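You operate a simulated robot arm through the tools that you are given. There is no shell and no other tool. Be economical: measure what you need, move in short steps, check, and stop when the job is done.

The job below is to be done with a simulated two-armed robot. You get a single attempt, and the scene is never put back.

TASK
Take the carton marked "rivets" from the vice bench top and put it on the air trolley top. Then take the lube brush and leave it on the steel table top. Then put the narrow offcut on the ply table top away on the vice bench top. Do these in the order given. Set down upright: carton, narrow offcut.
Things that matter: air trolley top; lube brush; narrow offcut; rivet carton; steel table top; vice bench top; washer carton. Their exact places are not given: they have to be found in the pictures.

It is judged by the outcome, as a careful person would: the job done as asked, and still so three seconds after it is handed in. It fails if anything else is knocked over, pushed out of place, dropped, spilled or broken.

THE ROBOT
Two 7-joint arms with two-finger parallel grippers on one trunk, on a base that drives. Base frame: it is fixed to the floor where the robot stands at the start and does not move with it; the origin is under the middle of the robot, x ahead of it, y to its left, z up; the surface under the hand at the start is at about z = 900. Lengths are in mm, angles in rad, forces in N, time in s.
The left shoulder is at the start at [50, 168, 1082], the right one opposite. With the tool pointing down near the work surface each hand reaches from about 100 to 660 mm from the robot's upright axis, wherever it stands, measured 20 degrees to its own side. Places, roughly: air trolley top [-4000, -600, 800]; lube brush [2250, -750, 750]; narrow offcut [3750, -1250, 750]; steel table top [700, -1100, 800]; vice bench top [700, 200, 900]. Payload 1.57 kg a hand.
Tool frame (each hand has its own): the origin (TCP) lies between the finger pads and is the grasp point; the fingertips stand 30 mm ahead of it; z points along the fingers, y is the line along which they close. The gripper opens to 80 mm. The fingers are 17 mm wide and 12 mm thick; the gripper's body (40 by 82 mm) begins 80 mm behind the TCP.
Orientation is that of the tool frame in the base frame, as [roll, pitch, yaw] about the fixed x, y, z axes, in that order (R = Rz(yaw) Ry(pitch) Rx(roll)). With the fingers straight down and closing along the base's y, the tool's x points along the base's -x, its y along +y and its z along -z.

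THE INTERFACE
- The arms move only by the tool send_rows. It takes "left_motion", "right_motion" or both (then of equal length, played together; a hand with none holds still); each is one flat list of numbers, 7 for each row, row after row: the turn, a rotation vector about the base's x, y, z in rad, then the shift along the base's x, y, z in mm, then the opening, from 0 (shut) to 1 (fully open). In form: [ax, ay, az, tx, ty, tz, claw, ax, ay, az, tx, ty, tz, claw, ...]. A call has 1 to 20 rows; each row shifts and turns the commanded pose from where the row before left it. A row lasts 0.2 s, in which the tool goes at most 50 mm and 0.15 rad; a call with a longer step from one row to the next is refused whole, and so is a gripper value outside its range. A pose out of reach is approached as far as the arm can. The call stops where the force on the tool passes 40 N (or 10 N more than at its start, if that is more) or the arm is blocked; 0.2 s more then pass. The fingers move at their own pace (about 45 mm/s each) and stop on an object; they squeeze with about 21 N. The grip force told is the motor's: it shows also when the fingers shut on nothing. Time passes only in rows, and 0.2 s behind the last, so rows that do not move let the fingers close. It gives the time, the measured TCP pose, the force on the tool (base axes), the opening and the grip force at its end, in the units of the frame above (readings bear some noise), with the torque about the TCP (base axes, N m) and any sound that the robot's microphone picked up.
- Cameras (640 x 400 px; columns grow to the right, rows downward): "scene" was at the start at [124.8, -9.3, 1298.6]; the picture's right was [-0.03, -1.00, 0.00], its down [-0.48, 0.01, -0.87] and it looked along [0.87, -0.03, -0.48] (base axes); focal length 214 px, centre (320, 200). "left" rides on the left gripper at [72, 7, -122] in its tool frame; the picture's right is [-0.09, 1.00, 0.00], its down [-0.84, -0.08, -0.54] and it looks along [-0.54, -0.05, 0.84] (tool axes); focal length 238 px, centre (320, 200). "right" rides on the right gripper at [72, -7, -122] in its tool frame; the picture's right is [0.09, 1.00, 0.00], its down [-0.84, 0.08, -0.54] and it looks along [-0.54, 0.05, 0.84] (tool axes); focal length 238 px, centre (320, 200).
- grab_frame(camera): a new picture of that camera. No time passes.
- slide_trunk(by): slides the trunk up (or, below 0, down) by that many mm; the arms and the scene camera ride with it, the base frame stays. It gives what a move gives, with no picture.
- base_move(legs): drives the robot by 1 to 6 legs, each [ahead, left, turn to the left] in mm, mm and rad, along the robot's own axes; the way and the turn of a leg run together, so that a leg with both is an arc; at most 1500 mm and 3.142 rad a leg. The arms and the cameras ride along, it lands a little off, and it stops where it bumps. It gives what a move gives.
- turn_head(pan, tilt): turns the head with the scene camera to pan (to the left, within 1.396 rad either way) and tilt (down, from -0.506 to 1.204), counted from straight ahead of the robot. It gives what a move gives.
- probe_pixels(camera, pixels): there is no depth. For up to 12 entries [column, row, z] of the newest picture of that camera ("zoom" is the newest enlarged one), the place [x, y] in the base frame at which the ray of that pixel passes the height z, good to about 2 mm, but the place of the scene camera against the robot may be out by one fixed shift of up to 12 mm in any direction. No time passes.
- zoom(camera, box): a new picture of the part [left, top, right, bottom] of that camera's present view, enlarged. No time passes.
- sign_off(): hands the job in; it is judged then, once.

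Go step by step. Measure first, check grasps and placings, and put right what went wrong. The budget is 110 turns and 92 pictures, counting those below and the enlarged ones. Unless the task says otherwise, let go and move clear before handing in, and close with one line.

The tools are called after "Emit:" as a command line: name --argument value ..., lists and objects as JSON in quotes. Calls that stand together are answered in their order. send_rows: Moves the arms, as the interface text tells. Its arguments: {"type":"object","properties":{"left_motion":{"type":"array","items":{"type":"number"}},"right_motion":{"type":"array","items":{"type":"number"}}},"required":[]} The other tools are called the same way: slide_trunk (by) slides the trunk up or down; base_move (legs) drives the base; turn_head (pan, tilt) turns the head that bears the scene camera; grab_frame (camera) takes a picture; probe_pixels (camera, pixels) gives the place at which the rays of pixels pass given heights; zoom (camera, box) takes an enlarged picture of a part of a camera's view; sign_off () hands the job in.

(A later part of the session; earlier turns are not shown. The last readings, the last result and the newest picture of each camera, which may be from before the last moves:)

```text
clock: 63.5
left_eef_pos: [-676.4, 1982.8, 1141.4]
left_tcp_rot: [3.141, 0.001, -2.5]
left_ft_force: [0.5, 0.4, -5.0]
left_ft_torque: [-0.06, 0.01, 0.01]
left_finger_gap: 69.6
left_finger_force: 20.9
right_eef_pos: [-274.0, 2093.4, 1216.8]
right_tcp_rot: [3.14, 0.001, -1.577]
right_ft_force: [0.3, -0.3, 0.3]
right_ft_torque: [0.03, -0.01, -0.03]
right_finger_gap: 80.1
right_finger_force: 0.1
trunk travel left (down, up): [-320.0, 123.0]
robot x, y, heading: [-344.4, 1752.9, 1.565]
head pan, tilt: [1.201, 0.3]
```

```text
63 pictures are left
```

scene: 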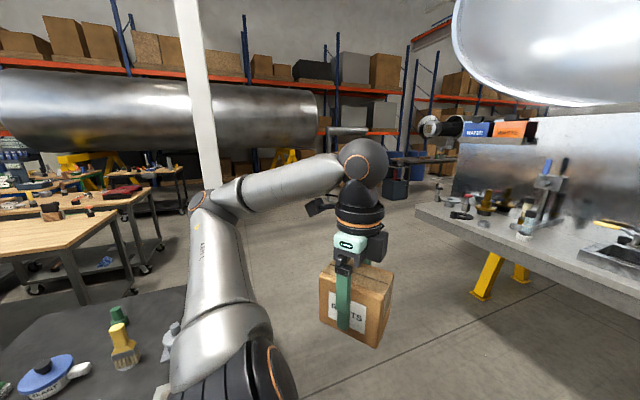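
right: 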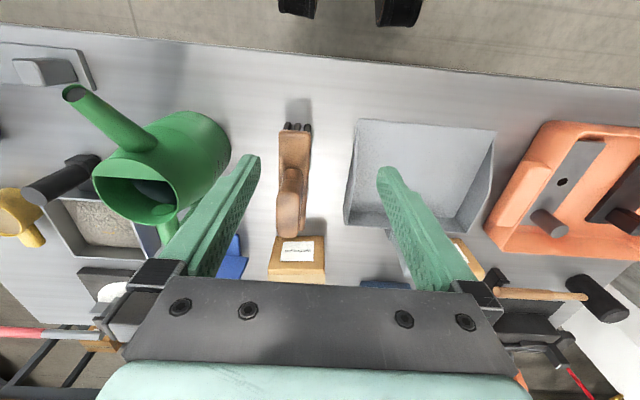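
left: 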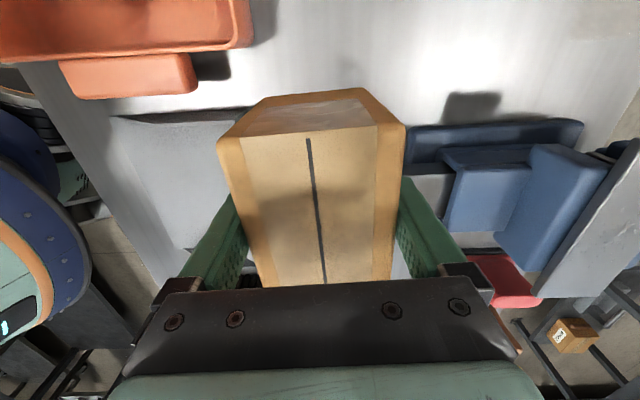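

Looking along about heading 2.77: wheeled trolleys stand at (80,230) and (160,190), a table with a tank is on the right, and there is an aisle between. I'll probe the aisle's limits.

Emit:
probe_pixels --camera "scene" --pixels '[[185, 288, 700], [150, 292, 700], [420, 215, 850], [475, 295, 0], [145, 268, 0], [165, 247, 0], [100, 215, 800], [150, 188, 800], [185, 178, 800], [165, 165, 800], [190, 238, 0], [390, 195, 0]]'

Emit:
zoom --camera "scene" --box '[0, 110, 320, 310]'

```text
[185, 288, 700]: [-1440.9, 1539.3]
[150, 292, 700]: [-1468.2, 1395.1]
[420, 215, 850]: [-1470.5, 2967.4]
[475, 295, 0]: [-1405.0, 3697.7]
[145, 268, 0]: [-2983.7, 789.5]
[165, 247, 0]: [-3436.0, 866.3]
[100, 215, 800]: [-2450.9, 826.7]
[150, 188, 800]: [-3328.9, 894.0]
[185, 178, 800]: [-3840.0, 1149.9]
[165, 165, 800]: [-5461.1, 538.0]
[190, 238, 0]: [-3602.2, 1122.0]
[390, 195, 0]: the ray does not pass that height
```

```text
2.00 times, centred on (160, 210) of scene
```

zoom: 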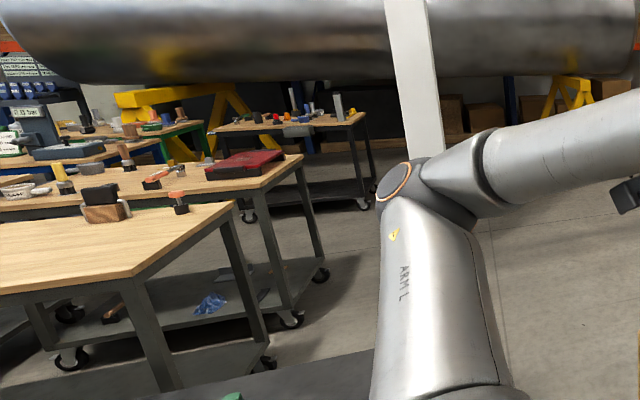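

The target trolley lies beyond these tables. I'll go to y≈2200, face −x, and drive along the open aisle to x≈-1750, then look again.

Emit:
base_move --legs '[[420, 0, 0], [0, 0, 1.57], [1400, 0, 0]]'

Emit:
turn_head --pan 0.55 --tilt 0.3

Emit:
grab_frame --camera "scene"

```text
clock: 76.4
left_eef_pos: [-1963.2, 1889.1, 1141.0]
left_tcp_rot: [-3.141, 0.0, -0.95]
left_ft_force: [0.6, 0.0, -4.8]
left_ft_torque: [-0.02, 0.03, 0.0]
left_finger_gap: 70.0
left_finger_force: 20.8
right_eef_pos: [-2064.9, 2292.2, 1216.3]
right_tcp_rot: [3.141, -0.001, -0.026]
right_ft_force: [-0.1, -0.2, -0.8]
right_ft_torque: [0.0, 0.03, 0.01]
right_finger_gap: 79.8
right_finger_force: 0.0
trunk travel left (down, up): [-320.0, 123.0]
robot x, y, heading: [-1724.7, 2218.9, 3.116]
head pan, tilt: [1.201, 0.3]
```

```text
clock: 77.5
left_eef_pos: [-1961.9, 1888.6, 1141.9]
left_tcp_rot: [3.141, 0.0, -0.949]
left_ft_force: [0.2, 0.7, -4.3]
left_ft_torque: [-0.04, 0.03, -0.03]
left_finger_gap: 70.1
left_finger_force: 21.1
right_eef_pos: [-2065.4, 2293.2, 1216.5]
right_tcp_rot: [3.141, -0.001, -0.025]
right_ft_force: [0.2, 0.1, 0.5]
right_ft_torque: [-0.03, -0.01, -0.01]
right_finger_gap: 79.9
right_finger_force: 0.0
trunk travel left (down, up): [-320.0, 123.0]
robot x, y, heading: [-1727.0, 2221.3, 3.115]
head pan, tilt: [0.55, 0.3]
```

```text
61 pictures are left
```

scene: 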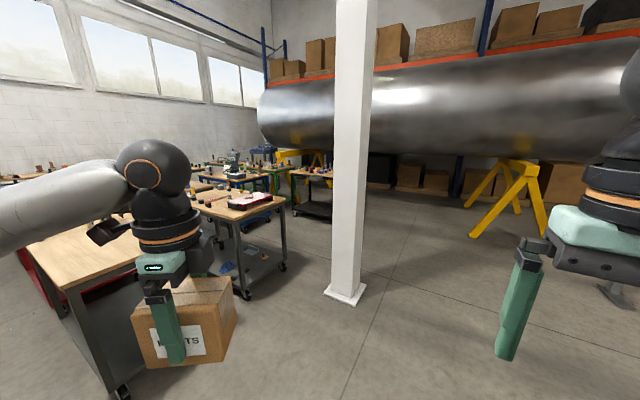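

The pillar's foot is at (345,292) and trolleys are at (240,210) and (312,175). I'll probe these places.

Emit:
probe_pixels --camera "scene" --pixels '[[330, 293, 0], [365, 288, 0], [345, 308, 0], [245, 296, 0], [283, 267, 0], [287, 198, 800], [235, 218, 800], [292, 168, 800], [325, 178, 800], [70, 285, 800], [470, 236, 0], [240, 190, 800]]'

Emit:
zoom --camera "scene" --box '[180, 130, 340, 230]'

```text
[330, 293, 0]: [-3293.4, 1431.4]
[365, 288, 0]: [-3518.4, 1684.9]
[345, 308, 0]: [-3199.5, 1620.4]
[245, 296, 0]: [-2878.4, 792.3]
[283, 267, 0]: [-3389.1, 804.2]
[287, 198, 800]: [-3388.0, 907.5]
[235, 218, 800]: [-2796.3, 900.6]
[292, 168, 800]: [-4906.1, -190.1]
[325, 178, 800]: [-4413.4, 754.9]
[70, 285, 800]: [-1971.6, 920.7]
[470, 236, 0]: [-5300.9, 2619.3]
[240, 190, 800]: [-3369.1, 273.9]
```

```text
4.00 times, centred on (260, 180) of scene
```

zoom: 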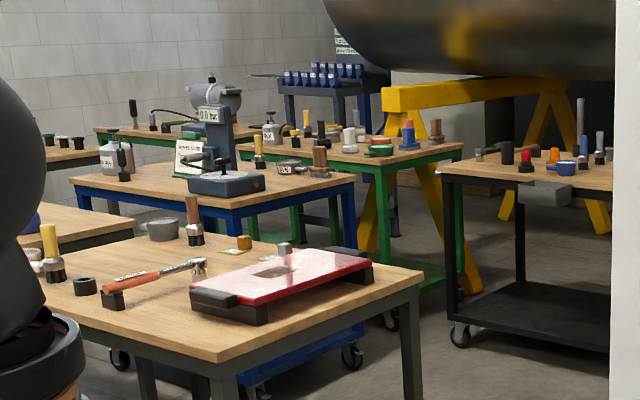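

Behind the near table stand a blue-legged table, a green one and a black-legged trolley. I'll probe their corners in the zoom to see which is at about (-4000,-600).

Emit:
probe_pixels --camera "zoom" --pixels '[[352, 180, 800], [230, 205, 800], [75, 180, 800], [462, 150, 800], [380, 170, 800], [442, 168, 800], [95, 128, 800], [620, 185, 800], [350, 352, 0], [460, 330, 0], [385, 320, 0], [420, 270, 800]]'

Emit:
zoom --camera "scene" --box '[196, 145, 276, 195]'

```text
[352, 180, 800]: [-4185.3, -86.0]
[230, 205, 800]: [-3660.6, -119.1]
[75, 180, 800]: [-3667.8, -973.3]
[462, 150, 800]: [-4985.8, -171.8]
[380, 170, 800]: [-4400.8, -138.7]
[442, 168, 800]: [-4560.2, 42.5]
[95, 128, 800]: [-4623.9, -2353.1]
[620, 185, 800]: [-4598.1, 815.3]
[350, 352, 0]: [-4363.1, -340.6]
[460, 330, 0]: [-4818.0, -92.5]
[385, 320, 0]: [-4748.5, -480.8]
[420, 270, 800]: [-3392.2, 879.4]
```

```text
8.00 times, centred on (236, 170) of scene
```

zoom: 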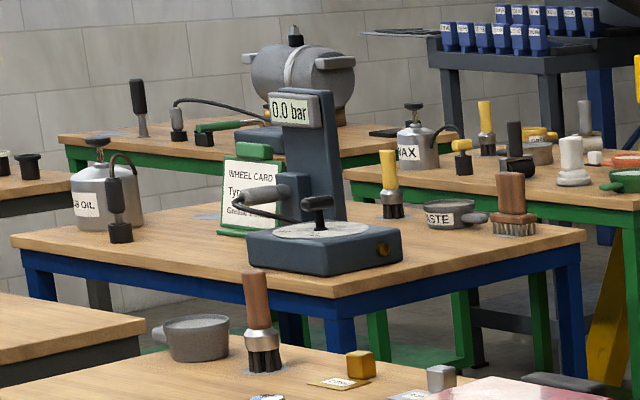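

The blue-legged table, with the "0.0 bar" gauge and wheel card, spans about x −4190..−3660, y −970..−90, so it's the air trolley. I'll tuck the carton in 90 mm, drive past the pillar along y≈2200 to x≈−4030, then turn to face −y and drive down the gap.

Emit:
send_rows --left_motion '[0, 0, 0, -10, 30, 0, 0, 0, 0, 0, -10, 30, 0, 0, 0, 0, 0, -10, 30, 0, 0]'

Emit:
base_move --legs '[[1150, 0, 0.026], [1150, 0, 0], [0, 0, 1.571], [600, 0, 0]]'

Emit:
turn_head --pan 0.0 --tilt 0.4

Emit:
grab_frame --camera "scene"

```text
clock: 78.3
left_eef_pos: [-1993.8, 1978.8, 1143.1]
left_tcp_rot: [-3.14, -0.002, -0.948]
left_ft_force: [-0.7, -0.3, -4.6]
left_ft_torque: [0.0, 0.0, 0.0]
left_finger_gap: 69.8
left_finger_force: 21.3
right_eef_pos: [-2064.9, 2292.8, 1216.2]
right_tcp_rot: [3.139, -0.003, -0.026]
right_ft_force: [-1.1, 0.1, 0.5]
right_ft_torque: [-0.02, -0.02, -0.03]
right_finger_gap: 80.3
right_finger_force: 0.0
trunk travel left (down, up): [-320.0, 123.0]
robot x, y, heading: [-1725.2, 2217.7, 3.117]
head pan, tilt: [0.55, 0.3]
```

```text
clock: 96.7
left_eef_pos: [-3819.2, 1383.5, 1141.7]
left_tcp_rot: [3.141, -0.002, 0.645]
left_ft_force: [0.5, -0.8, -5.0]
left_ft_torque: [-0.02, 0.03, 0.0]
left_finger_gap: 69.7
left_finger_force: 20.5
right_eef_pos: [-4132.3, 1306.1, 1216.8]
right_tcp_rot: [3.14, -0.002, 1.568]
right_ft_force: [-0.5, 0.1, -0.2]
right_ft_torque: [0.02, 0.02, -0.03]
right_finger_gap: 80.2
right_finger_force: 0.0
trunk travel left (down, up): [-320.0, 123.0]
robot x, y, heading: [-4062.1, 1649.6, -1.572]
head pan, tilt: [0.55, 0.3]
```

```text
clock: 97.6
left_eef_pos: [-3820.1, 1383.9, 1142.3]
left_tcp_rot: [3.141, -0.001, 0.644]
left_ft_force: [0.6, -0.3, -5.6]
left_ft_torque: [0.04, 0.02, 0.0]
left_finger_gap: 70.1
left_finger_force: 21.3
right_eef_pos: [-4133.4, 1306.5, 1216.2]
right_tcp_rot: [3.14, 0.001, 1.567]
right_ft_force: [-0.1, -0.3, -0.3]
right_ft_torque: [0.01, -0.02, -0.03]
right_finger_gap: 80.0
right_finger_force: 0.1
trunk travel left (down, up): [-320.0, 123.0]
robot x, y, heading: [-4066.7, 1649.6, -1.575]
head pan, tilt: [0.0, 0.4]
```

```text
58 pictures are left
```

scene: 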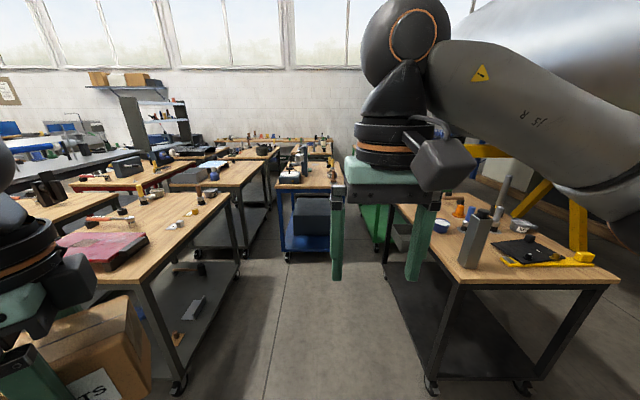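

Straight ahead is the blue-legged trolley at (310,190), and the corridor runs between the two trolleys at (165,240) and (420,245). I'll probe the corridor's edges.

Emit:
probe_pixels --camera "scene" --pixels '[[150, 281, 800], [232, 193, 800], [455, 283, 800], [392, 207, 800], [280, 190, 800], [342, 190, 800], [180, 390, 0], [432, 388, 0], [287, 258, 0], [265, 167, 800]]'

Emit:
zoom --camera "scene" --box '[230, 120, 390, 220]'

```text
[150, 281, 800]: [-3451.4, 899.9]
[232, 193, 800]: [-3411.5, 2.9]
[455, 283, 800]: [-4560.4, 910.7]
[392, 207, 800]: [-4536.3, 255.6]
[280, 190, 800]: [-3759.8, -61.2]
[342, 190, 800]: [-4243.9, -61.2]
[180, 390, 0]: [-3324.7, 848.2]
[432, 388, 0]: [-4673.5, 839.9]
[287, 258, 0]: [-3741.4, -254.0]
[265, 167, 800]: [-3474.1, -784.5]
```

```text
4.00 times, centred on (310, 170) of scene
```

zoom: 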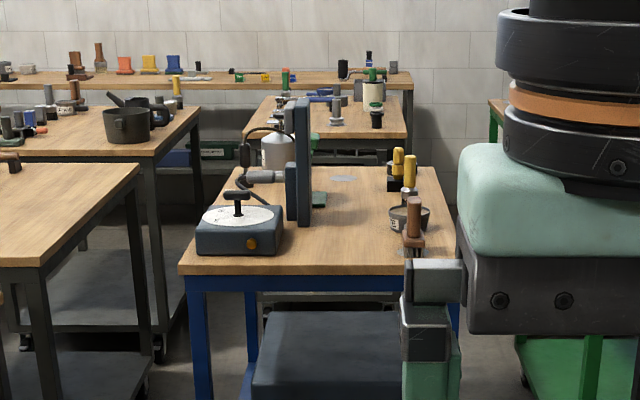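

The air trolley's near edge is at y≈−60, x −3760..−4244. It has a free patch at zoom (345,240), between the gauge and the brush. I'll drive down the corridor and look from above.

Emit:
base_move --legs '[[0, -80, 0], [1300, 0, 0]]'

Emit:
turn_head --pan 0.2 --tilt 0.8

Emit:
grab_frame --camera "scene"

Emit:
grab_frame --camera "right"

```text
clock: 105.1
left_eef_pos: [-3897.3, 101.9, 1142.9]
left_tcp_rot: [3.141, -0.001, 0.652]
left_ft_force: [0.5, 0.2, -4.6]
left_ft_torque: [0.01, -0.03, 0.0]
left_finger_gap: 70.0
left_finger_force: 21.2
right_eef_pos: [-4209.0, 19.3, 1215.9]
right_tcp_rot: [3.14, 0.001, 1.574]
right_ft_force: [-1.0, 1.0, -0.5]
right_ft_torque: [0.03, -0.02, -0.02]
right_finger_gap: 79.9
right_finger_force: 0.0
trunk travel left (down, up): [-320.0, 123.0]
robot x, y, heading: [-4142.5, 363.6, -1.562]
head pan, tilt: [0.0, 0.4]
```

```text
clock: 105.9
left_eef_pos: [-3895.4, 101.2, 1142.5]
left_tcp_rot: [-3.14, -0.002, 0.652]
left_ft_force: [-0.3, -0.1, -5.1]
left_ft_torque: [-0.01, 0.01, 0.01]
left_finger_gap: 69.9
left_finger_force: 20.9
right_eef_pos: [-4209.3, 21.4, 1217.2]
right_tcp_rot: [3.141, 0.001, 1.574]
right_ft_force: [-1.1, 1.3, -0.6]
right_ft_torque: [-0.02, -0.01, 0.01]
right_finger_gap: 79.9
right_finger_force: 0.0
trunk travel left (down, up): [-320.0, 123.0]
robot x, y, heading: [-4144.1, 366.6, -1.566]
head pan, tilt: [0.201, 0.799]
```

```text
56 pictures are left
```

scene: 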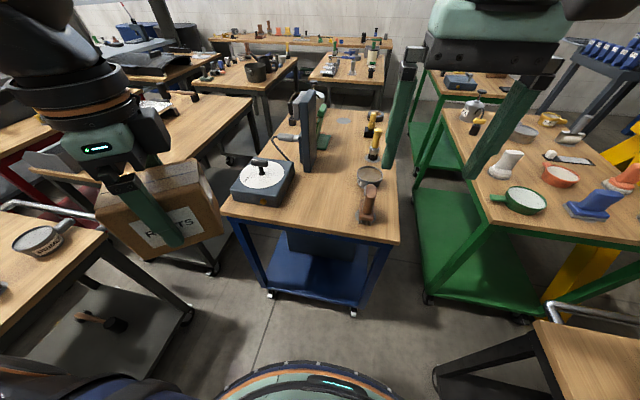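

```text
55 pictures are left
```

right: 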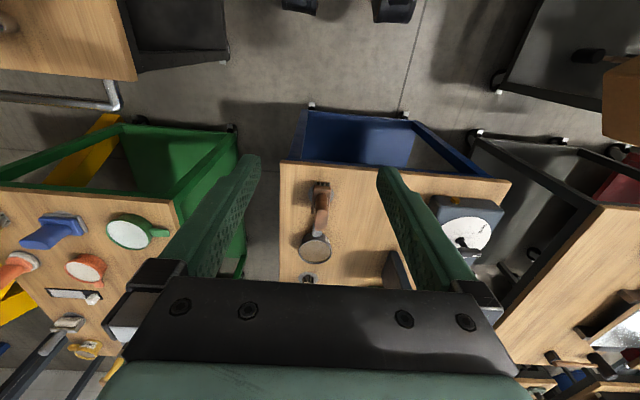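

The patch between gauge and brush is visible at scene (325,210). I'll probe it from both cameras.

Emit:
probe_pixels --camera "right" --pixels '[[282, 162, 800], [510, 182, 800], [332, 200, 800], [432, 215, 800], [380, 172, 800], [332, 240, 800], [383, 255, 800], [332, 190, 850]]'

Emit:
probe_pixels --camera "scene" --pixels '[[226, 212, 800], [398, 242, 800], [290, 208, 800], [296, 178, 800], [358, 215, 800], [357, 185, 800], [325, 205, 800]]'

Emit:
zoom --camera "scene" --box '[210, 110, 420, 260]'

```text
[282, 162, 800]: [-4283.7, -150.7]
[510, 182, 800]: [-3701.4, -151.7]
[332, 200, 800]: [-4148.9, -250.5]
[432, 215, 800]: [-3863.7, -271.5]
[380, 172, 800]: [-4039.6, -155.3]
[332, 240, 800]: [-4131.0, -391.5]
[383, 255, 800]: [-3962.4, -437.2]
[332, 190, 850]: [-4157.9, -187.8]
```

```text
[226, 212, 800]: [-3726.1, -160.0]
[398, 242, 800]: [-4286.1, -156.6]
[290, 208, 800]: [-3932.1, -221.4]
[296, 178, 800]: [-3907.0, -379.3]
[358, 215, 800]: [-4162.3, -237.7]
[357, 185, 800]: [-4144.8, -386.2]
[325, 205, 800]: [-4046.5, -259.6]
```

```text
2.67 times, centred on (315, 185) of scene
```

zoom: 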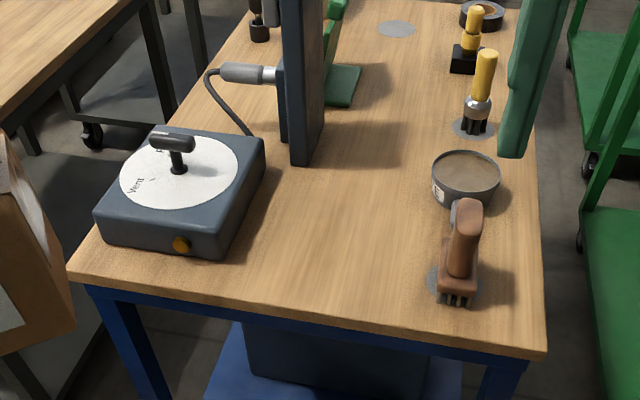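

The free patch centres on about (-4040,-262); the trolley edge is at y≈−153. I'll drive 200 ahead, then swing the carton over the patch with its long side pointing at the robot.

Emit:
base_move --legs '[[200, 0, 0]]'

Emit:
send_rows --left_motion '[0, 0, 0.131, -21, -22, 0, 0, 0, 0, 0.131, -21, -22, 0, 0, 0, 0, 0.131, -21, -22, 0, 0, 0, 0, 0.131, -21, -22, 0, 0, 0, 0, 0.131, -21, -22, 0, 0, 0, 0, 0.131, -21, -22, 0, 0, 0, 0, 0.131, -21, -22, 0, 0, 0, 0, 0, 0, 0, 0, 0]'

Emit:
grab_frame --camera "scene"

```text
clock: 107.6
left_eef_pos: [-3892.9, -106.7, 1143.2]
left_tcp_rot: [-3.141, -0.002, 0.654]
left_ft_force: [0.0, -0.7, -5.9]
left_ft_torque: [0.04, -0.01, -0.02]
left_finger_gap: 70.0
left_finger_force: 21.3
right_eef_pos: [-4204.3, -187.7, 1216.8]
right_tcp_rot: [3.139, -0.003, 1.577]
right_ft_force: [0.4, 0.0, 1.0]
right_ft_torque: [0.02, 0.05, -0.01]
right_finger_gap: 79.9
right_finger_force: 0.1
trunk travel left (down, up): [-320.0, 123.0]
robot x, y, heading: [-4146.2, 155.4, -1.56]
head pan, tilt: [0.201, 0.799]
```

```text
clock: 109.4
left_eef_pos: [-4010.3, -238.5, 1136.8]
left_tcp_rot: [3.141, -0.002, 1.53]
left_ft_force: [-0.6, 0.1, -4.4]
left_ft_torque: [0.0, -0.03, 0.04]
left_finger_gap: 70.0
left_finger_force: 20.9
left hand out of reach, approached as far as the arm can: row 6, 7
right_eef_pos: [-4205.7, -186.8, 1216.3]
right_tcp_rot: [3.141, 0.0, 1.578]
right_ft_force: [0.6, 0.5, 0.8]
right_ft_torque: [0.03, 0.03, 0.01]
right_finger_gap: 80.1
right_finger_force: 0.1
trunk travel left (down, up): [-320.0, 123.0]
robot x, y, heading: [-4140.4, 155.8, -1.559]
head pan, tilt: [0.201, 0.799]
```

```text
53 pictures are left
```

scene: 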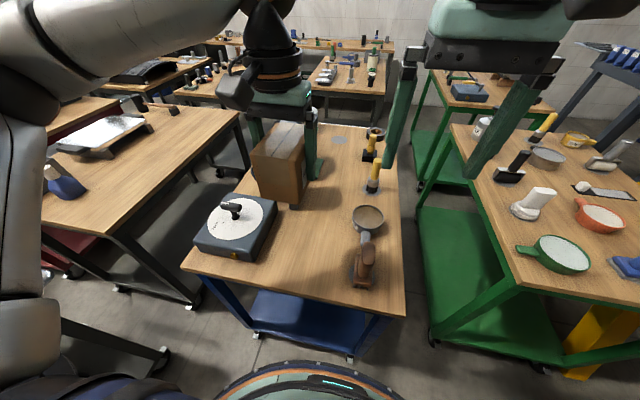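

The carton hangs at (-4010,-238); at this height the reach is short. I'll go down while shifting to (-4040,-262), staying above the tabletop items.

Emit:
send_rows --left_motion '[0, 0, 0.02, -10, 0, -25, 0, 0, 0, 0.02, -10, 0, -25, 0, 0, 0, 0, -10, -8, -25, 0, 0, 0, 0, 0, -8, -25, 0, 0, 0, 0, 0, -8, -25, 0, 0, 0, 0, 0, 0, 0, 0]'

Emit:
grab_frame --camera "scene"

Emit:
grab_frame --camera "right"

```text
clock: 110.8
left_eef_pos: [-4025.2, -241.4, 1026.2]
left_tcp_rot: [-3.139, -0.002, 1.614]
left_ft_force: [0.3, 0.7, -5.0]
left_ft_torque: [-0.02, 0.01, -0.03]
left_finger_gap: 69.8
left_finger_force: 21.0
left hand out of reach, approached as far as the arm can: row 1, 2, 3
right_eef_pos: [-4205.4, -186.6, 1216.6]
right_tcp_rot: [3.139, 0.0, 1.578]
right_ft_force: [-0.2, -0.5, 0.3]
right_ft_torque: [0.01, 0.02, 0.02]
right_finger_gap: 79.7
right_finger_force: 0.1
trunk travel left (down, up): [-320.0, 123.0]
robot x, y, heading: [-4141.9, 155.2, -1.558]
head pan, tilt: [0.201, 0.799]
```

```text
52 pictures are left
```

scene: 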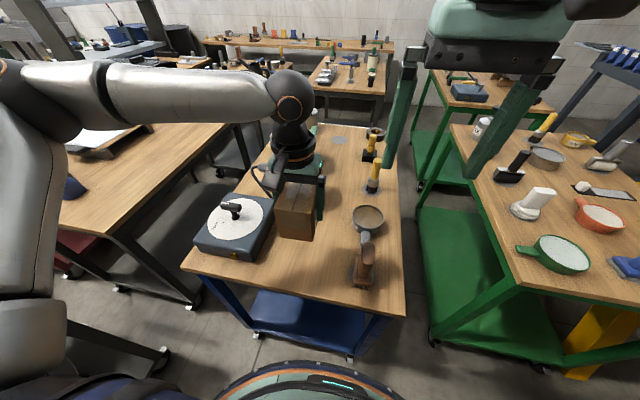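

```text
51 pictures are left
```

right: 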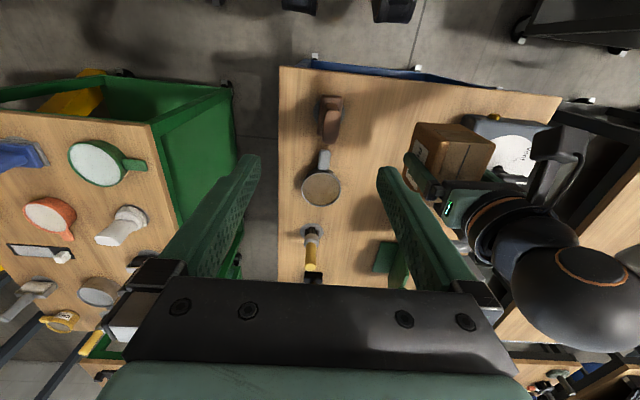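

The carton hangs over the clear patch, with gaps to the gauge box and the brush. I'll descend to just above the table, then touch down gently.

Emit:
send_rows --left_motion '[0, 0, -0.02, -4, -5, -35, 0, 0, 0, -0.02, -4, -5, -35, 0, 0, 0, 0, 0, 0, -35, 0, 0, 0, 0, 0, 0, -30, 0, 0, 0, 0, 0, 0, -20, 0, 0, 0, 0, 0, 0, -8, 0, 0, 0, 0, 0, 0, 0, 0]'

Emit:
grab_frame --camera "scene"

```text
clock: 112.4
left_eef_pos: [-3981.5, -229.4, 883.9]
left_tcp_rot: [-3.139, 0.0, 1.572]
left_ft_force: [-0.3, -0.1, -4.4]
left_ft_torque: [-0.01, 0.01, -0.03]
left_finger_gap: 69.7
left_finger_force: 21.0
left hand out of reach, approached as far as the arm can: row 1, 2, 3, 4, 5, 6
right_eef_pos: [-4205.9, -187.9, 1216.5]
right_tcp_rot: [3.14, -0.001, 1.578]
right_ft_force: [0.6, -0.4, 0.2]
right_ft_torque: [-0.02, 0.02, 0.03]
right_finger_gap: 80.4
right_finger_force: 0.1
trunk travel left (down, up): [-320.0, 123.0]
robot x, y, heading: [-4142.4, 157.3, -1.56]
head pan, tilt: [0.201, 0.799]
```

```text
50 pictures are left
```

scene: 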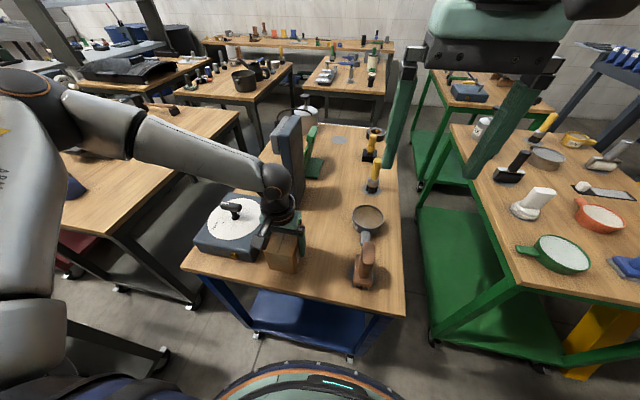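

The arm drifted to x≈−3981, since its pose limits it on the inner side, and the carton is near the gauge box. I'll lift 120, shift the base 120 to its right so the target lies further to the left, and lower the trunk 100.

Emit:
send_rows --left_motion '[0, 0, 0, 0, 0, 30, 0, 0, 0, 0, 0, 0, 30, 0, 0, 0, 0, 0, 0, 30, 0, 0, 0, 0, 0, 0, 30, 0, 0, 0, 0, 0, 0, 30, 0]'

Emit:
base_move --legs '[[0, -120, 0]]'

Emit:
slide_trunk --by -80

Emit:
grab_frame --camera "scene"

```text
clock: 113.6
left_eef_pos: [-3986.6, -230.7, 1036.3]
left_tcp_rot: [-3.141, -0.001, 1.571]
left_ft_force: [0.1, -0.6, -4.9]
left_ft_torque: [0.02, -0.04, -0.02]
left_finger_gap: 69.8
left_finger_force: 20.8
right_eef_pos: [-4206.0, -186.9, 1216.4]
right_tcp_rot: [3.139, -0.001, 1.577]
right_ft_force: [-0.5, 0.3, -0.2]
right_ft_torque: [0.0, 0.02, 0.03]
right_finger_gap: 80.0
right_finger_force: 0.0
trunk travel left (down, up): [-320.0, 123.0]
robot x, y, heading: [-4142.2, 151.8, -1.559]
head pan, tilt: [0.201, 0.799]
```

```text
clock: 115.3
left_eef_pos: [-4109.1, -232.2, 1036.5]
left_tcp_rot: [-3.141, -0.001, 1.572]
left_ft_force: [0.1, -0.1, -4.8]
left_ft_torque: [0.05, 0.02, 0.0]
left_finger_gap: 69.9
left_finger_force: 21.7
right_eef_pos: [-4329.3, -187.3, 1215.9]
right_tcp_rot: [3.139, 0.0, 1.576]
right_ft_force: [0.4, -0.7, -0.2]
right_ft_torque: [0.03, 0.02, 0.03]
right_finger_gap: 80.1
right_finger_force: 0.1
trunk travel left (down, up): [-320.0, 123.0]
robot x, y, heading: [-4265.3, 156.0, -1.56]
head pan, tilt: [0.201, 0.799]
```

```text
clock: 116.5
left_eef_pos: [-4109.5, -232.4, 956.4]
left_tcp_rot: [3.141, -0.003, 1.57]
left_ft_force: [0.1, -0.3, -5.1]
left_ft_torque: [-0.01, -0.04, -0.03]
left_finger_gap: 70.0
left_finger_force: 21.0
right_eef_pos: [-4329.4, -187.9, 1136.6]
right_tcp_rot: [3.139, 0.0, 1.576]
right_ft_force: [-0.6, 0.5, 0.7]
right_ft_torque: [0.0, -0.02, 0.03]
right_finger_gap: 80.0
right_finger_force: 0.1
trunk travel left (down, up): [-240.0, 203.0]
robot x, y, heading: [-4263.2, 150.8, -1.56]
head pan, tilt: [0.201, 0.799]
```

```text
49 pictures are left
```

scene: 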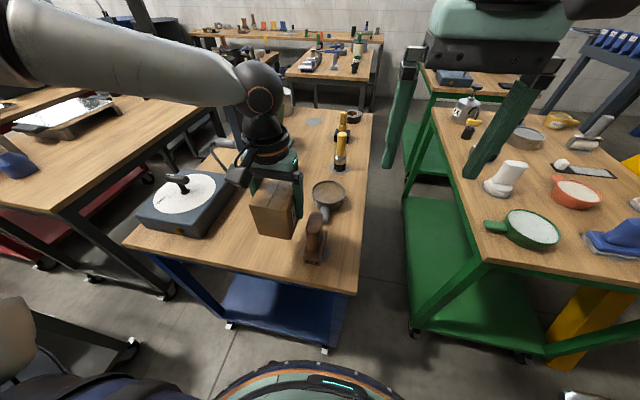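

Now the hand is at (-4109,-232,956). I'll shift to x≈−4040 and descend to just above the surface.

Emit:
send_rows --left_motion '[0, 0, 0, 35, -8, 0, 0, 0, 0, 0, 35, -8, 0, 0, 0, 0, 0, 0, 0, -30, 0, 0, 0, 0, 0, 0, -30, 0, 0, 0, 0, 0, 0, -25, 0, 0, 0, 0, 0, 0, 0, 0]'

Emit:
grab_frame --camera "scene"

```text
clock: 117.9
left_eef_pos: [-4040.3, -247.8, 870.8]
left_tcp_rot: [-3.141, -0.002, 1.57]
left_ft_force: [-0.7, -0.3, -4.6]
left_ft_torque: [0.01, -0.01, 0.03]
left_finger_gap: 69.8
left_finger_force: 21.1
right_eef_pos: [-4328.5, -187.5, 1136.5]
right_tcp_rot: [3.14, 0.0, 1.577]
right_ft_force: [0.0, -0.6, -0.9]
right_ft_torque: [-0.01, -0.01, 0.01]
right_finger_gap: 80.2
right_finger_force: 0.0
trunk travel left (down, up): [-240.0, 203.0]
robot x, y, heading: [-4267.0, 155.7, -1.555]
head pan, tilt: [0.201, 0.799]
```

```text
48 pictures are left
```

scene: 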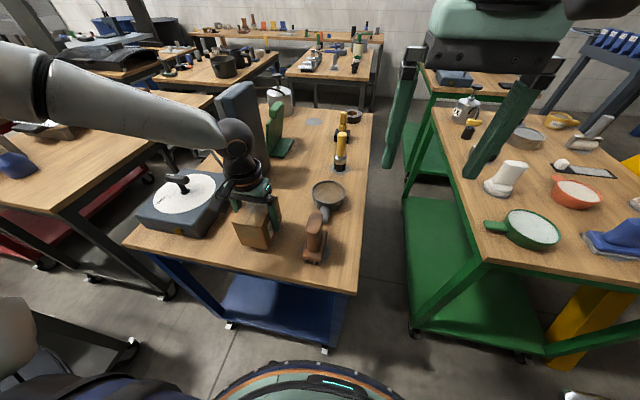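

It is reachable here. I'll descend in 4 mm rows and watch the force for touchdown.

Emit:
send_rows --left_motion '[0, 0, 0, 0, 0, -8, 0, 0, 0, 0, 0, 0, -5, 0, 0, 0, 0, 0, 0, -3, 0, 0, 0, 0, 0, 0, -2, 0, 0, 0, 0, 0, 0, -2, 0]'

```text
clock: 119.1
left_eef_pos: [-4038.0, -248.5, 851.1]
left_tcp_rot: [-3.141, -0.002, 1.571]
left_ft_force: [-0.3, -0.2, -5.2]
left_ft_torque: [0.0, -0.01, 0.03]
left_finger_gap: 69.6
left_finger_force: 20.9
right_eef_pos: [-4330.2, -188.1, 1136.6]
right_tcp_rot: [3.14, 0.0, 1.575]
right_ft_force: [0.6, -0.6, -0.3]
right_ft_torque: [-0.05, -0.02, 0.01]
right_finger_gap: 80.0
right_finger_force: 0.1
trunk travel left (down, up): [-240.0, 203.0]
robot x, y, heading: [-4265.5, 156.0, -1.56]
head pan, tilt: [0.201, 0.799]
```

Emit:
send_rows --left_motion '[0, 0, 0, 0, 0, -1.5, 0, 0, 0, 0, 0, 0, -1.5, 0, 0, 0, 0, 0, 0, -1.5, 0]'

```text
clock: 119.9
left_eef_pos: [-4040.0, -247.3, 850.2]
left_tcp_rot: [-3.14, 0.004, 1.572]
left_ft_force: [5.8, 0.8, 21.3]
left_ft_torque: [0.09, 0.07, -0.14]
left_finger_gap: 69.6
left_finger_force: 20.6
right_eef_pos: [-4329.0, -185.9, 1138.3]
right_tcp_rot: [3.141, 0.003, 1.576]
right_ft_force: [-1.2, 0.0, 0.5]
right_ft_torque: [-0.02, 0.04, 0.0]
right_finger_gap: 79.9
right_finger_force: 0.0
trunk travel left (down, up): [-240.0, 203.0]
robot x, y, heading: [-4266.0, 154.1, -1.563]
head pan, tilt: [0.201, 0.799]
```

The carton has touched the table (force +21 N). I'll ease up 1 mm, open and rise straight up.

Emit:
send_rows --left_motion '[0, 0, 0, 0, 0, 1.5, 0, 0, 0, 0, 0, 0, 0, 1, 0, 0, 0, 0, 0, 0, 1, 0, 0, 0, 0, 0, 0, 1, 0, 0, 0, 0, 0, 20, 1, 0, 0, 0, 0, 0, 30, 1, 0, 0, 0, 0, 0, 40, 1, 0, 0, 0, 0, 0, 40, 1, 0, 0, 0, 0, 0, 40, 1]'

Emit:
grab_frame --camera "left"

Emit:
grab_frame --camera "scene"

```text
clock: 121.9
left_eef_pos: [-4041.0, -246.3, 1018.9]
left_tcp_rot: [3.14, -0.003, 1.571]
left_ft_force: [0.8, 0.7, 0.2]
left_ft_torque: [0.0, -0.03, -0.02]
left_finger_gap: 80.1
left_finger_force: 0.0
right_eef_pos: [-4329.3, -186.9, 1136.5]
right_tcp_rot: [3.14, -0.001, 1.575]
right_ft_force: [-0.1, 0.6, -0.1]
right_ft_torque: [0.02, -0.01, -0.01]
right_finger_gap: 80.3
right_finger_force: 0.1
trunk travel left (down, up): [-240.0, 203.0]
robot x, y, heading: [-4263.1, 152.0, -1.562]
head pan, tilt: [0.201, 0.799]
```

```text
47 pictures are left
```

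left: 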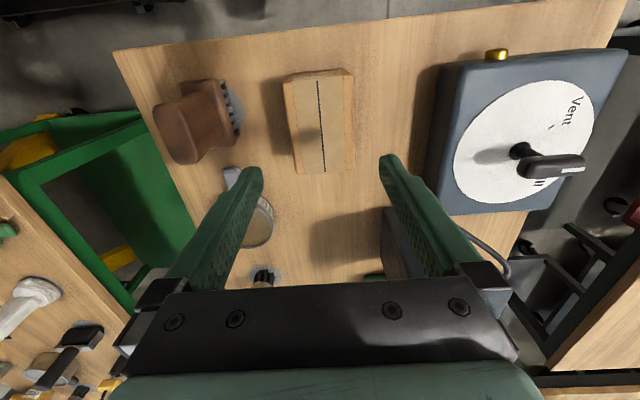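

```text
46 pictures are left
```

scene: 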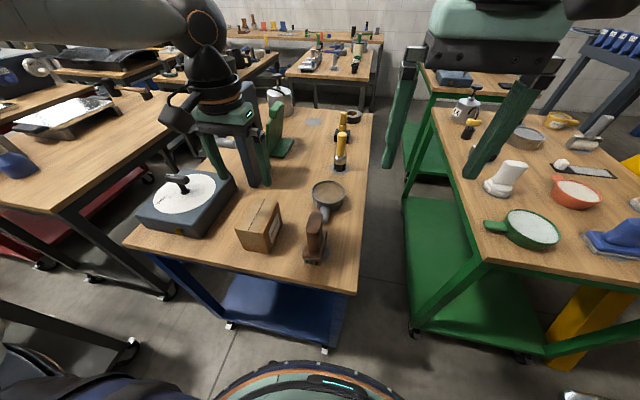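

The carton stands upright on the air trolley between the gauge and the brush (scene (260,225)). Now I'll tuck the hand and drive back the way I came, toward the first area.

Emit:
send_rows --left_motion '[0, 0, 0, 0, 10, 40, 1, 0, 0, 0, 0, 30, 30, 1, 0, 0, 0, 0, 35, 20, 1, 0, 0, 0, 0, 35, 0, 1]'

Emit:
base_move --legs '[[-40, 120, 0], [-1000, 0, 0], [-1000, 0, 0], [0, 0, 1.562], [1300, 0, 0], [1300, 0, 0]]'

Emit:
turn_head --pan 0.0 --tilt 0.35

Emit:
grab_frame --camera "scene"

```text
clock: 122.9
left_eef_pos: [-4038.6, -137.7, 1107.7]
left_tcp_rot: [3.141, -0.001, 1.571]
left_ft_force: [0.3, -0.4, 0.5]
left_ft_torque: [-0.01, 0.02, 0.0]
left_finger_gap: 79.9
left_finger_force: 0.2
right_eef_pos: [-4329.4, -186.9, 1136.0]
right_tcp_rot: [3.139, 0.0, 1.578]
right_ft_force: [-0.1, 0.5, -0.3]
right_ft_torque: [-0.02, 0.02, -0.02]
right_finger_gap: 80.1
right_finger_force: 0.1
trunk travel left (down, up): [-240.0, 203.0]
robot x, y, heading: [-4265.5, 155.1, -1.565]
head pan, tilt: [0.201, 0.799]
```

```text
clock: 149.9
left_eef_pos: [-1297.7, 2267.3, 1107.3]
left_tcp_rot: [-3.14, -0.002, 3.091]
left_ft_force: [0.5, 0.1, -0.1]
left_ft_torque: [-0.01, 0.04, -0.02]
left_finger_gap: 80.0
left_finger_force: 0.0
right_eef_pos: [-1264.2, 1975.6, 1137.3]
right_tcp_rot: [-3.141, -0.001, 3.096]
right_ft_force: [0.0, 0.2, 0.1]
right_ft_torque: [0.03, 0.03, -0.01]
right_finger_gap: 79.9
right_finger_force: 0.1
trunk travel left (down, up): [-240.0, 203.0]
robot x, y, heading: [-1602.4, 2059.7, -0.045]
head pan, tilt: [0.201, 0.799]
```

```text
clock: 150.8
left_eef_pos: [-1298.5, 2267.6, 1107.6]
left_tcp_rot: [3.14, -0.003, 3.09]
left_ft_force: [0.2, -0.6, 0.2]
left_ft_torque: [-0.03, 0.03, 0.0]
left_finger_gap: 80.0
left_finger_force: 0.1
right_eef_pos: [-1262.5, 1976.1, 1136.8]
right_tcp_rot: [3.139, -0.001, 3.096]
right_ft_force: [-1.5, -0.1, 0.2]
right_ft_torque: [0.01, 0.0, 0.02]
right_finger_gap: 79.5
right_finger_force: 0.0
trunk travel left (down, up): [-240.0, 203.0]
robot x, y, heading: [-1601.8, 2054.7, -0.05]
head pan, tilt: [0.0, 0.351]
```

```text
45 pictures are left
```

scene: 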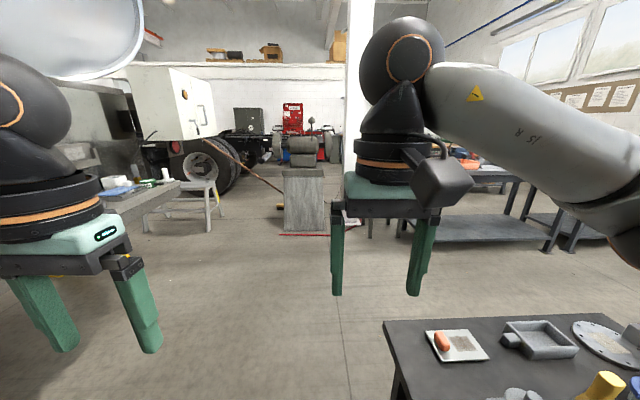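

The small black table is at right ahead, with its corner at (387,322). A stone stand at (303,210), the pillar (355,150) and the sawhorse (190,200) are near the vice bench's left end. I'll probe the clearances.

Emit:
probe_pixels --camera "scene" --pixels '[[387, 322, 700], [387, 322, 780], [400, 388, 300], [285, 232, 0], [325, 232, 0], [218, 228, 0], [145, 230, 0], [370, 238, 0], [548, 248, 0], [440, 240, 0], [180, 185, 750], [600, 295, 0]]'

Emit:
zoom --camera "scene" --box '[240, 130, 560, 330]'

```text
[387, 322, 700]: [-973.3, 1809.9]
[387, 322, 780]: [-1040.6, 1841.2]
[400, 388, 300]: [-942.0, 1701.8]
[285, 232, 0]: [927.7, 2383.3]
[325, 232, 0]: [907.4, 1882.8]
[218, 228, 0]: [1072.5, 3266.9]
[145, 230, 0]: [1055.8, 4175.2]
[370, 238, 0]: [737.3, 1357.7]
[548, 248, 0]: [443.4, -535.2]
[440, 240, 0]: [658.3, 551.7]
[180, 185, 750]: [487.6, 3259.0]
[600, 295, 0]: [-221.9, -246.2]
```

```text
2.00 times, centred on (400, 230) of scene
```

zoom: 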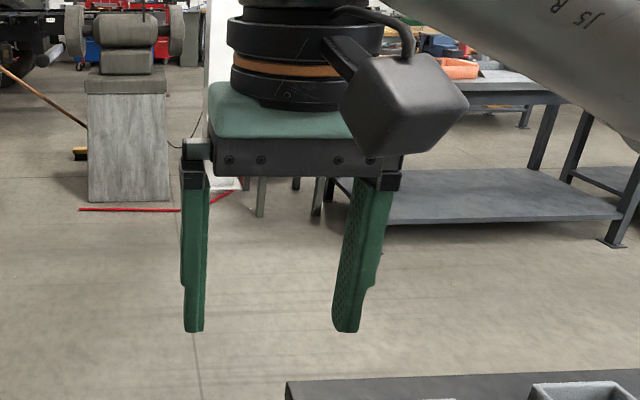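

The black table's corner at y≈1830 is tight, so I'll shift left 180 before driving ahead to x≈−250 and looking at the bench's left end.

Emit:
base_move --legs '[[0, 180, 0.05], [1400, 0, 0]]'

Emit:
turn_head --pan -0.5 --tilt 0.35

Emit:
grab_frame --camera "scene"

```text
clock: 159.5
left_eef_pos: [86.1, 2473.1, 1107.0]
left_tcp_rot: [3.142, -0.001, 3.14]
left_ft_force: [-0.3, 0.4, -1.0]
left_ft_torque: [-0.01, 0.05, 0.04]
left_finger_gap: 80.1
left_finger_force: 0.0
right_eef_pos: [136.3, 2183.8, 1137.4]
right_tcp_rot: [3.141, 0.0, -3.137]
right_ft_force: [-0.3, 0.3, -0.1]
right_ft_torque: [-0.02, 0.0, 0.03]
right_finger_gap: 80.4
right_finger_force: 0.1
trunk travel left (down, up): [-240.0, 203.0]
robot x, y, heading: [-206.7, 2247.4, 0.008]
head pan, tilt: [0.0, 0.351]
```

```text
clock: 160.5
left_eef_pos: [86.9, 2474.3, 1107.3]
left_tcp_rot: [3.141, -0.001, -3.141]
left_ft_force: [1.0, 0.3, -0.1]
left_ft_torque: [0.04, -0.01, -0.03]
left_finger_gap: 80.1
left_finger_force: 0.1
right_eef_pos: [134.9, 2184.9, 1137.8]
right_tcp_rot: [3.14, -0.001, -3.136]
right_ft_force: [0.5, -0.1, 0.1]
right_ft_torque: [0.02, 0.0, -0.01]
right_finger_gap: 79.8
right_finger_force: 0.0
trunk travel left (down, up): [-240.0, 203.0]
robot x, y, heading: [-205.5, 2246.1, 0.01]
head pan, tilt: [-0.499, 0.351]
```

```text
43 pictures are left
```

scene: 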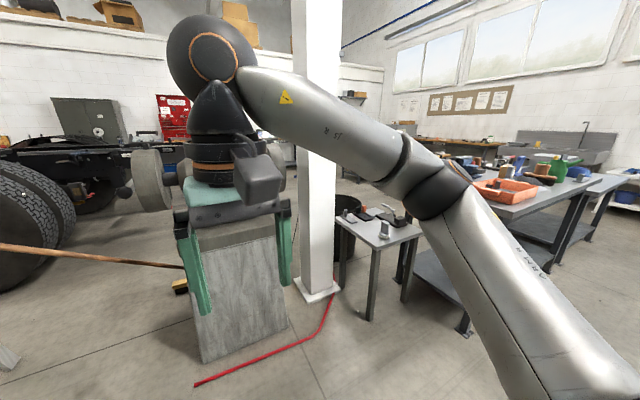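

A small table at (380,240) stands between the pillar and the bench's left end, so the way on this side is narrow. I'll zoom to see the right end near the steel table, and probe the gaps here.

Emit:
zoom --camera "scene" --box '[400, 110, 640, 260]'

Emit:
probe_pixels --camera "scene" --pixels '[[288, 330, 0], [205, 362, 0], [295, 285, 0], [335, 292, 0], [320, 303, 0], [370, 320, 0], [465, 333, 0], [403, 300, 0], [345, 287, 0], [180, 292, 0], [422, 238, 700], [355, 222, 700]]'

```text
2.67 times, centred on (520, 185) of scene
```

zoom: 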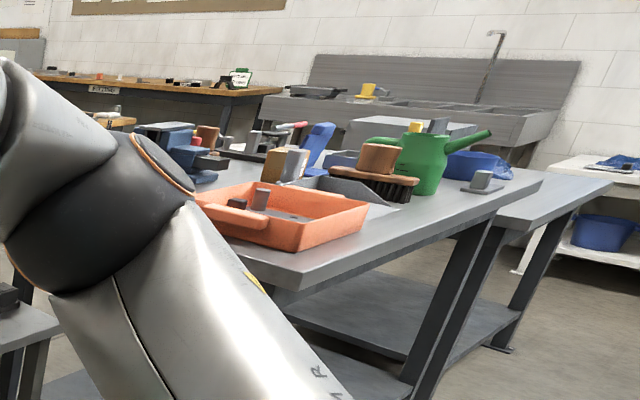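

```text
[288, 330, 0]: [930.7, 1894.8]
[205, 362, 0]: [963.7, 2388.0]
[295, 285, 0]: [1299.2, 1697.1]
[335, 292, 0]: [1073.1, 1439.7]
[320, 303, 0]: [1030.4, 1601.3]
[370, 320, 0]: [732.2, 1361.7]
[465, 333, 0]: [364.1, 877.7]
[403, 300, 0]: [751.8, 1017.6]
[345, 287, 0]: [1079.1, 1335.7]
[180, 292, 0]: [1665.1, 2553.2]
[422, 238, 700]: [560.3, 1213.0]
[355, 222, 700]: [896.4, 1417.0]
```

The vice bench and the next grey table (zoom (560,190)) stand end to end, and beyond it is a gap before the sink at the wall. The left side is blocked by the pillar, the stand and a broom. I'll go back down the aisle along x≈−330 to y≈−550 and look.

Emit:
base_move --legs '[[0, 0, -1.58], [0, -120, 0], [1400, 0, 0], [1400, 0, 0]]'

Emit:
turn_head --pan 0.7 --tilt 0.45

Emit:
grab_frame --camera "scene"

```text
clock: 179.2
left_eef_pos: [77.2, -864.9, 1107.5]
left_tcp_rot: [-3.141, -0.002, 1.608]
left_ft_force: [-0.1, -0.2, 0.0]
left_ft_torque: [-0.01, 0.01, -0.02]
left_finger_gap: 79.8
left_finger_force: 0.1
right_eef_pos: [-209.3, -923.7, 1137.9]
right_tcp_rot: [3.14, -0.001, 1.612]
right_ft_force: [-0.4, 0.1, -0.1]
right_ft_torque: [0.01, 0.04, -0.02]
right_finger_gap: 80.5
right_finger_force: 0.0
trunk travel left (down, up): [-240.0, 203.0]
robot x, y, heading: [-160.9, -580.1, -1.53]
head pan, tilt: [-0.499, 0.351]
```

```text
clock: 180.6
left_eef_pos: [78.4, -865.8, 1107.7]
left_tcp_rot: [-3.14, -0.001, 1.609]
left_ft_force: [0.1, 0.4, 0.1]
left_ft_torque: [0.04, 0.0, 0.0]
left_finger_gap: 80.1
left_finger_force: 0.0
right_eef_pos: [-210.1, -923.3, 1136.8]
right_tcp_rot: [3.14, -0.002, 1.611]
right_ft_force: [0.3, -1.1, -0.5]
right_ft_torque: [0.03, 0.01, -0.01]
right_finger_gap: 80.0
right_finger_force: 0.0
trunk travel left (down, up): [-240.0, 203.0]
robot x, y, heading: [-155.7, -583.2, -1.529]
head pan, tilt: [0.7, 0.45]
```

```text
41 pictures are left
```

scene: 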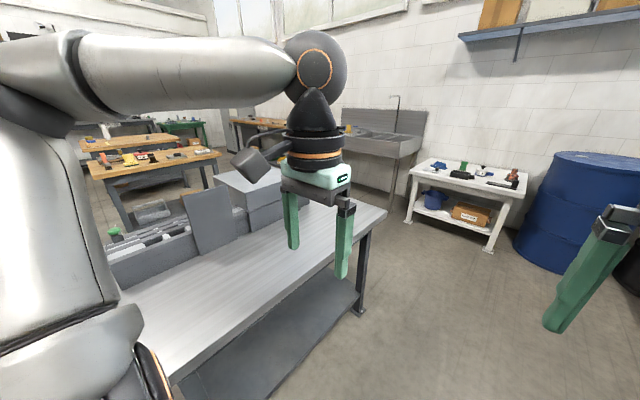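

The steel table is at (270,240), largely clear in front, and it ends at (385,212). A passage runs between it and the sink and white table. I'll probe.

Emit:
probe_pixels --camera "scene" --pixels '[[385, 212, 800], [175, 380, 800], [310, 180, 800], [357, 312, 0], [408, 222, 0], [488, 250, 0], [385, 210, 0], [345, 185, 0], [395, 155, 800], [220, 155, 750], [125, 225, 0], [520, 255, 0]]'

Emit:
zoom --camera "scene" --box '[60, 90, 300, 240]'

```text
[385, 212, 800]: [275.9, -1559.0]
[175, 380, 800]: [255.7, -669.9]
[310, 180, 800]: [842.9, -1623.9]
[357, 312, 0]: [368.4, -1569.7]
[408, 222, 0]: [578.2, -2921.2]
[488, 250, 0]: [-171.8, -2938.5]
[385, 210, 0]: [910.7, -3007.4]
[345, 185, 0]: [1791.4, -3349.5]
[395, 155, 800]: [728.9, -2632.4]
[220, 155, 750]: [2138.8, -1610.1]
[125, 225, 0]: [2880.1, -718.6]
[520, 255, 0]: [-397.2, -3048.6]
```

```text
2.67 times, centred on (180, 165) of scene
```

zoom: 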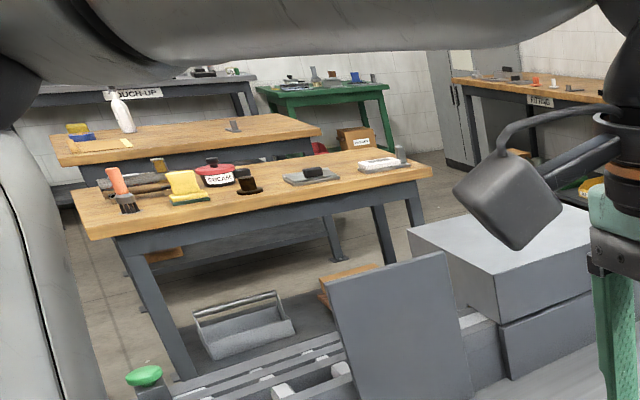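

The steel table spans x≈265–850, y≈−660..−1560; its front strip is free. An orange-handled brush stands at zoom (120,190) on the next wooden table. I'll drive around the steel table's south end to look.

Emit:
base_move --legs '[[1450, 0, -0.04], [0, 0, 1.571], [1400, 0, 0]]'

Emit:
turn_head --pan 0.6 --tilt 0.4

Emit:
grab_frame --camera "scene"

```text
clock: 198.1
left_eef_pos: [1548.4, -1798.0, 1107.3]
left_tcp_rot: [3.141, -0.001, 3.123]
left_ft_force: [0.6, 0.6, 0.6]
left_ft_torque: [-0.01, 0.0, -0.01]
left_finger_gap: 79.8
left_finger_force: 0.0
right_eef_pos: [1591.3, -2088.9, 1137.1]
right_tcp_rot: [3.14, 0.0, 3.129]
right_ft_force: [-0.6, 1.0, -0.2]
right_ft_torque: [-0.03, -0.01, -0.01]
right_finger_gap: 80.0
right_finger_force: 0.1
trunk travel left (down, up): [-240.0, 203.0]
robot x, y, heading: [1250.3, -2023.6, -0.006]
head pan, tilt: [0.7, 0.45]
```

```text
clock: 198.8
left_eef_pos: [1547.1, -1798.7, 1107.4]
left_tcp_rot: [-3.141, -0.001, 3.124]
left_ft_force: [-0.8, 0.6, 0.5]
left_ft_torque: [0.0, 0.01, -0.01]
left_finger_gap: 79.9
left_finger_force: 0.1
right_eef_pos: [1590.2, -2087.3, 1137.3]
right_tcp_rot: [3.139, -0.002, 3.13]
right_ft_force: [0.3, -0.3, 0.9]
right_ft_torque: [-0.01, 0.01, 0.0]
right_finger_gap: 80.1
right_finger_force: 0.1
trunk travel left (down, up): [-240.0, 203.0]
robot x, y, heading: [1249.8, -2021.2, -0.01]
head pan, tilt: [0.6, 0.4]
```

```text
39 pictures are left
```

scene: 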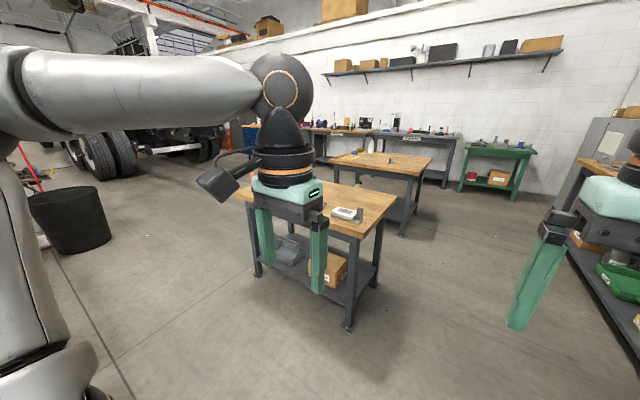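

The wooden table is straight ahead-left at (320,210), with clear floor on its −x side. A black bin is at (70,225). I'll probe its edges.

Emit:
probe_pixels --camera "scene" --pixels '[[350, 237, 750], [397, 200, 750], [240, 195, 750], [347, 328, 0], [257, 275, 0], [75, 250, 0], [105, 235, 0]]'

Emit:
base_move --legs '[[320, 0, 0], [0, 1150, 0]]'

Emit:
turn_head --pan 0.0 --tilt 0.7

Emit:
grab_frame --camera "scene"

```text
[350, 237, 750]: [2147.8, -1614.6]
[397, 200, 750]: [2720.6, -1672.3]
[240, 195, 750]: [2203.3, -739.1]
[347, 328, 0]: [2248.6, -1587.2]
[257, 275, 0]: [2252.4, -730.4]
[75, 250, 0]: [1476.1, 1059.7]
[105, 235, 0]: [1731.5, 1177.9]
```

```text
clock: 210.9
left_eef_pos: [1880.8, -648.9, 1107.9]
left_tcp_rot: [3.141, -0.003, 3.127]
left_ft_force: [0.2, 0.0, 0.8]
left_ft_torque: [-0.02, -0.03, -0.02]
left_finger_gap: 80.0
left_finger_force: 0.1
right_eef_pos: [1925.5, -939.7, 1136.5]
right_tcp_rot: [3.14, 0.0, 3.133]
right_ft_force: [0.2, 0.7, -0.5]
right_ft_torque: [0.0, -0.03, 0.01]
right_finger_gap: 80.1
right_finger_force: 0.0
trunk travel left (down, up): [-240.0, 203.0]
robot x, y, heading: [1584.6, -868.9, -0.007]
head pan, tilt: [0.6, 0.4]
```

```text
clock: 211.9
left_eef_pos: [1880.4, -650.9, 1106.3]
left_tcp_rot: [-3.141, -0.002, 3.128]
left_ft_force: [0.6, 0.0, -0.1]
left_ft_torque: [0.0, 0.03, 0.01]
left_finger_gap: 80.0
left_finger_force: 0.1
right_eef_pos: [1925.1, -940.0, 1137.1]
right_tcp_rot: [3.139, -0.001, 3.135]
right_ft_force: [0.5, 0.3, -0.8]
right_ft_torque: [0.0, -0.03, 0.01]
right_finger_gap: 80.1
right_finger_force: 0.0
trunk travel left (down, up): [-240.0, 203.0]
robot x, y, heading: [1582.6, -873.0, -0.005]
head pan, tilt: [0.0, 0.7]
```

```text
38 pictures are left
```

scene: 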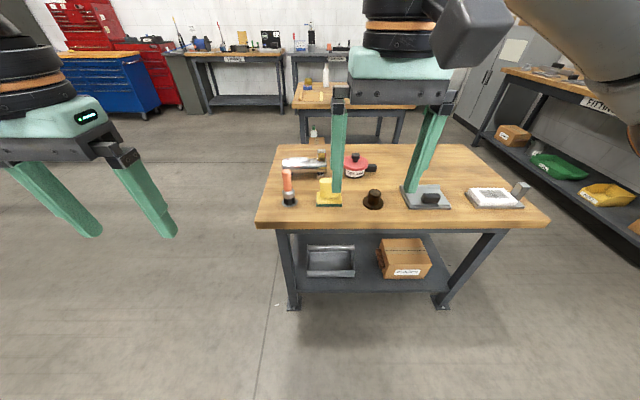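

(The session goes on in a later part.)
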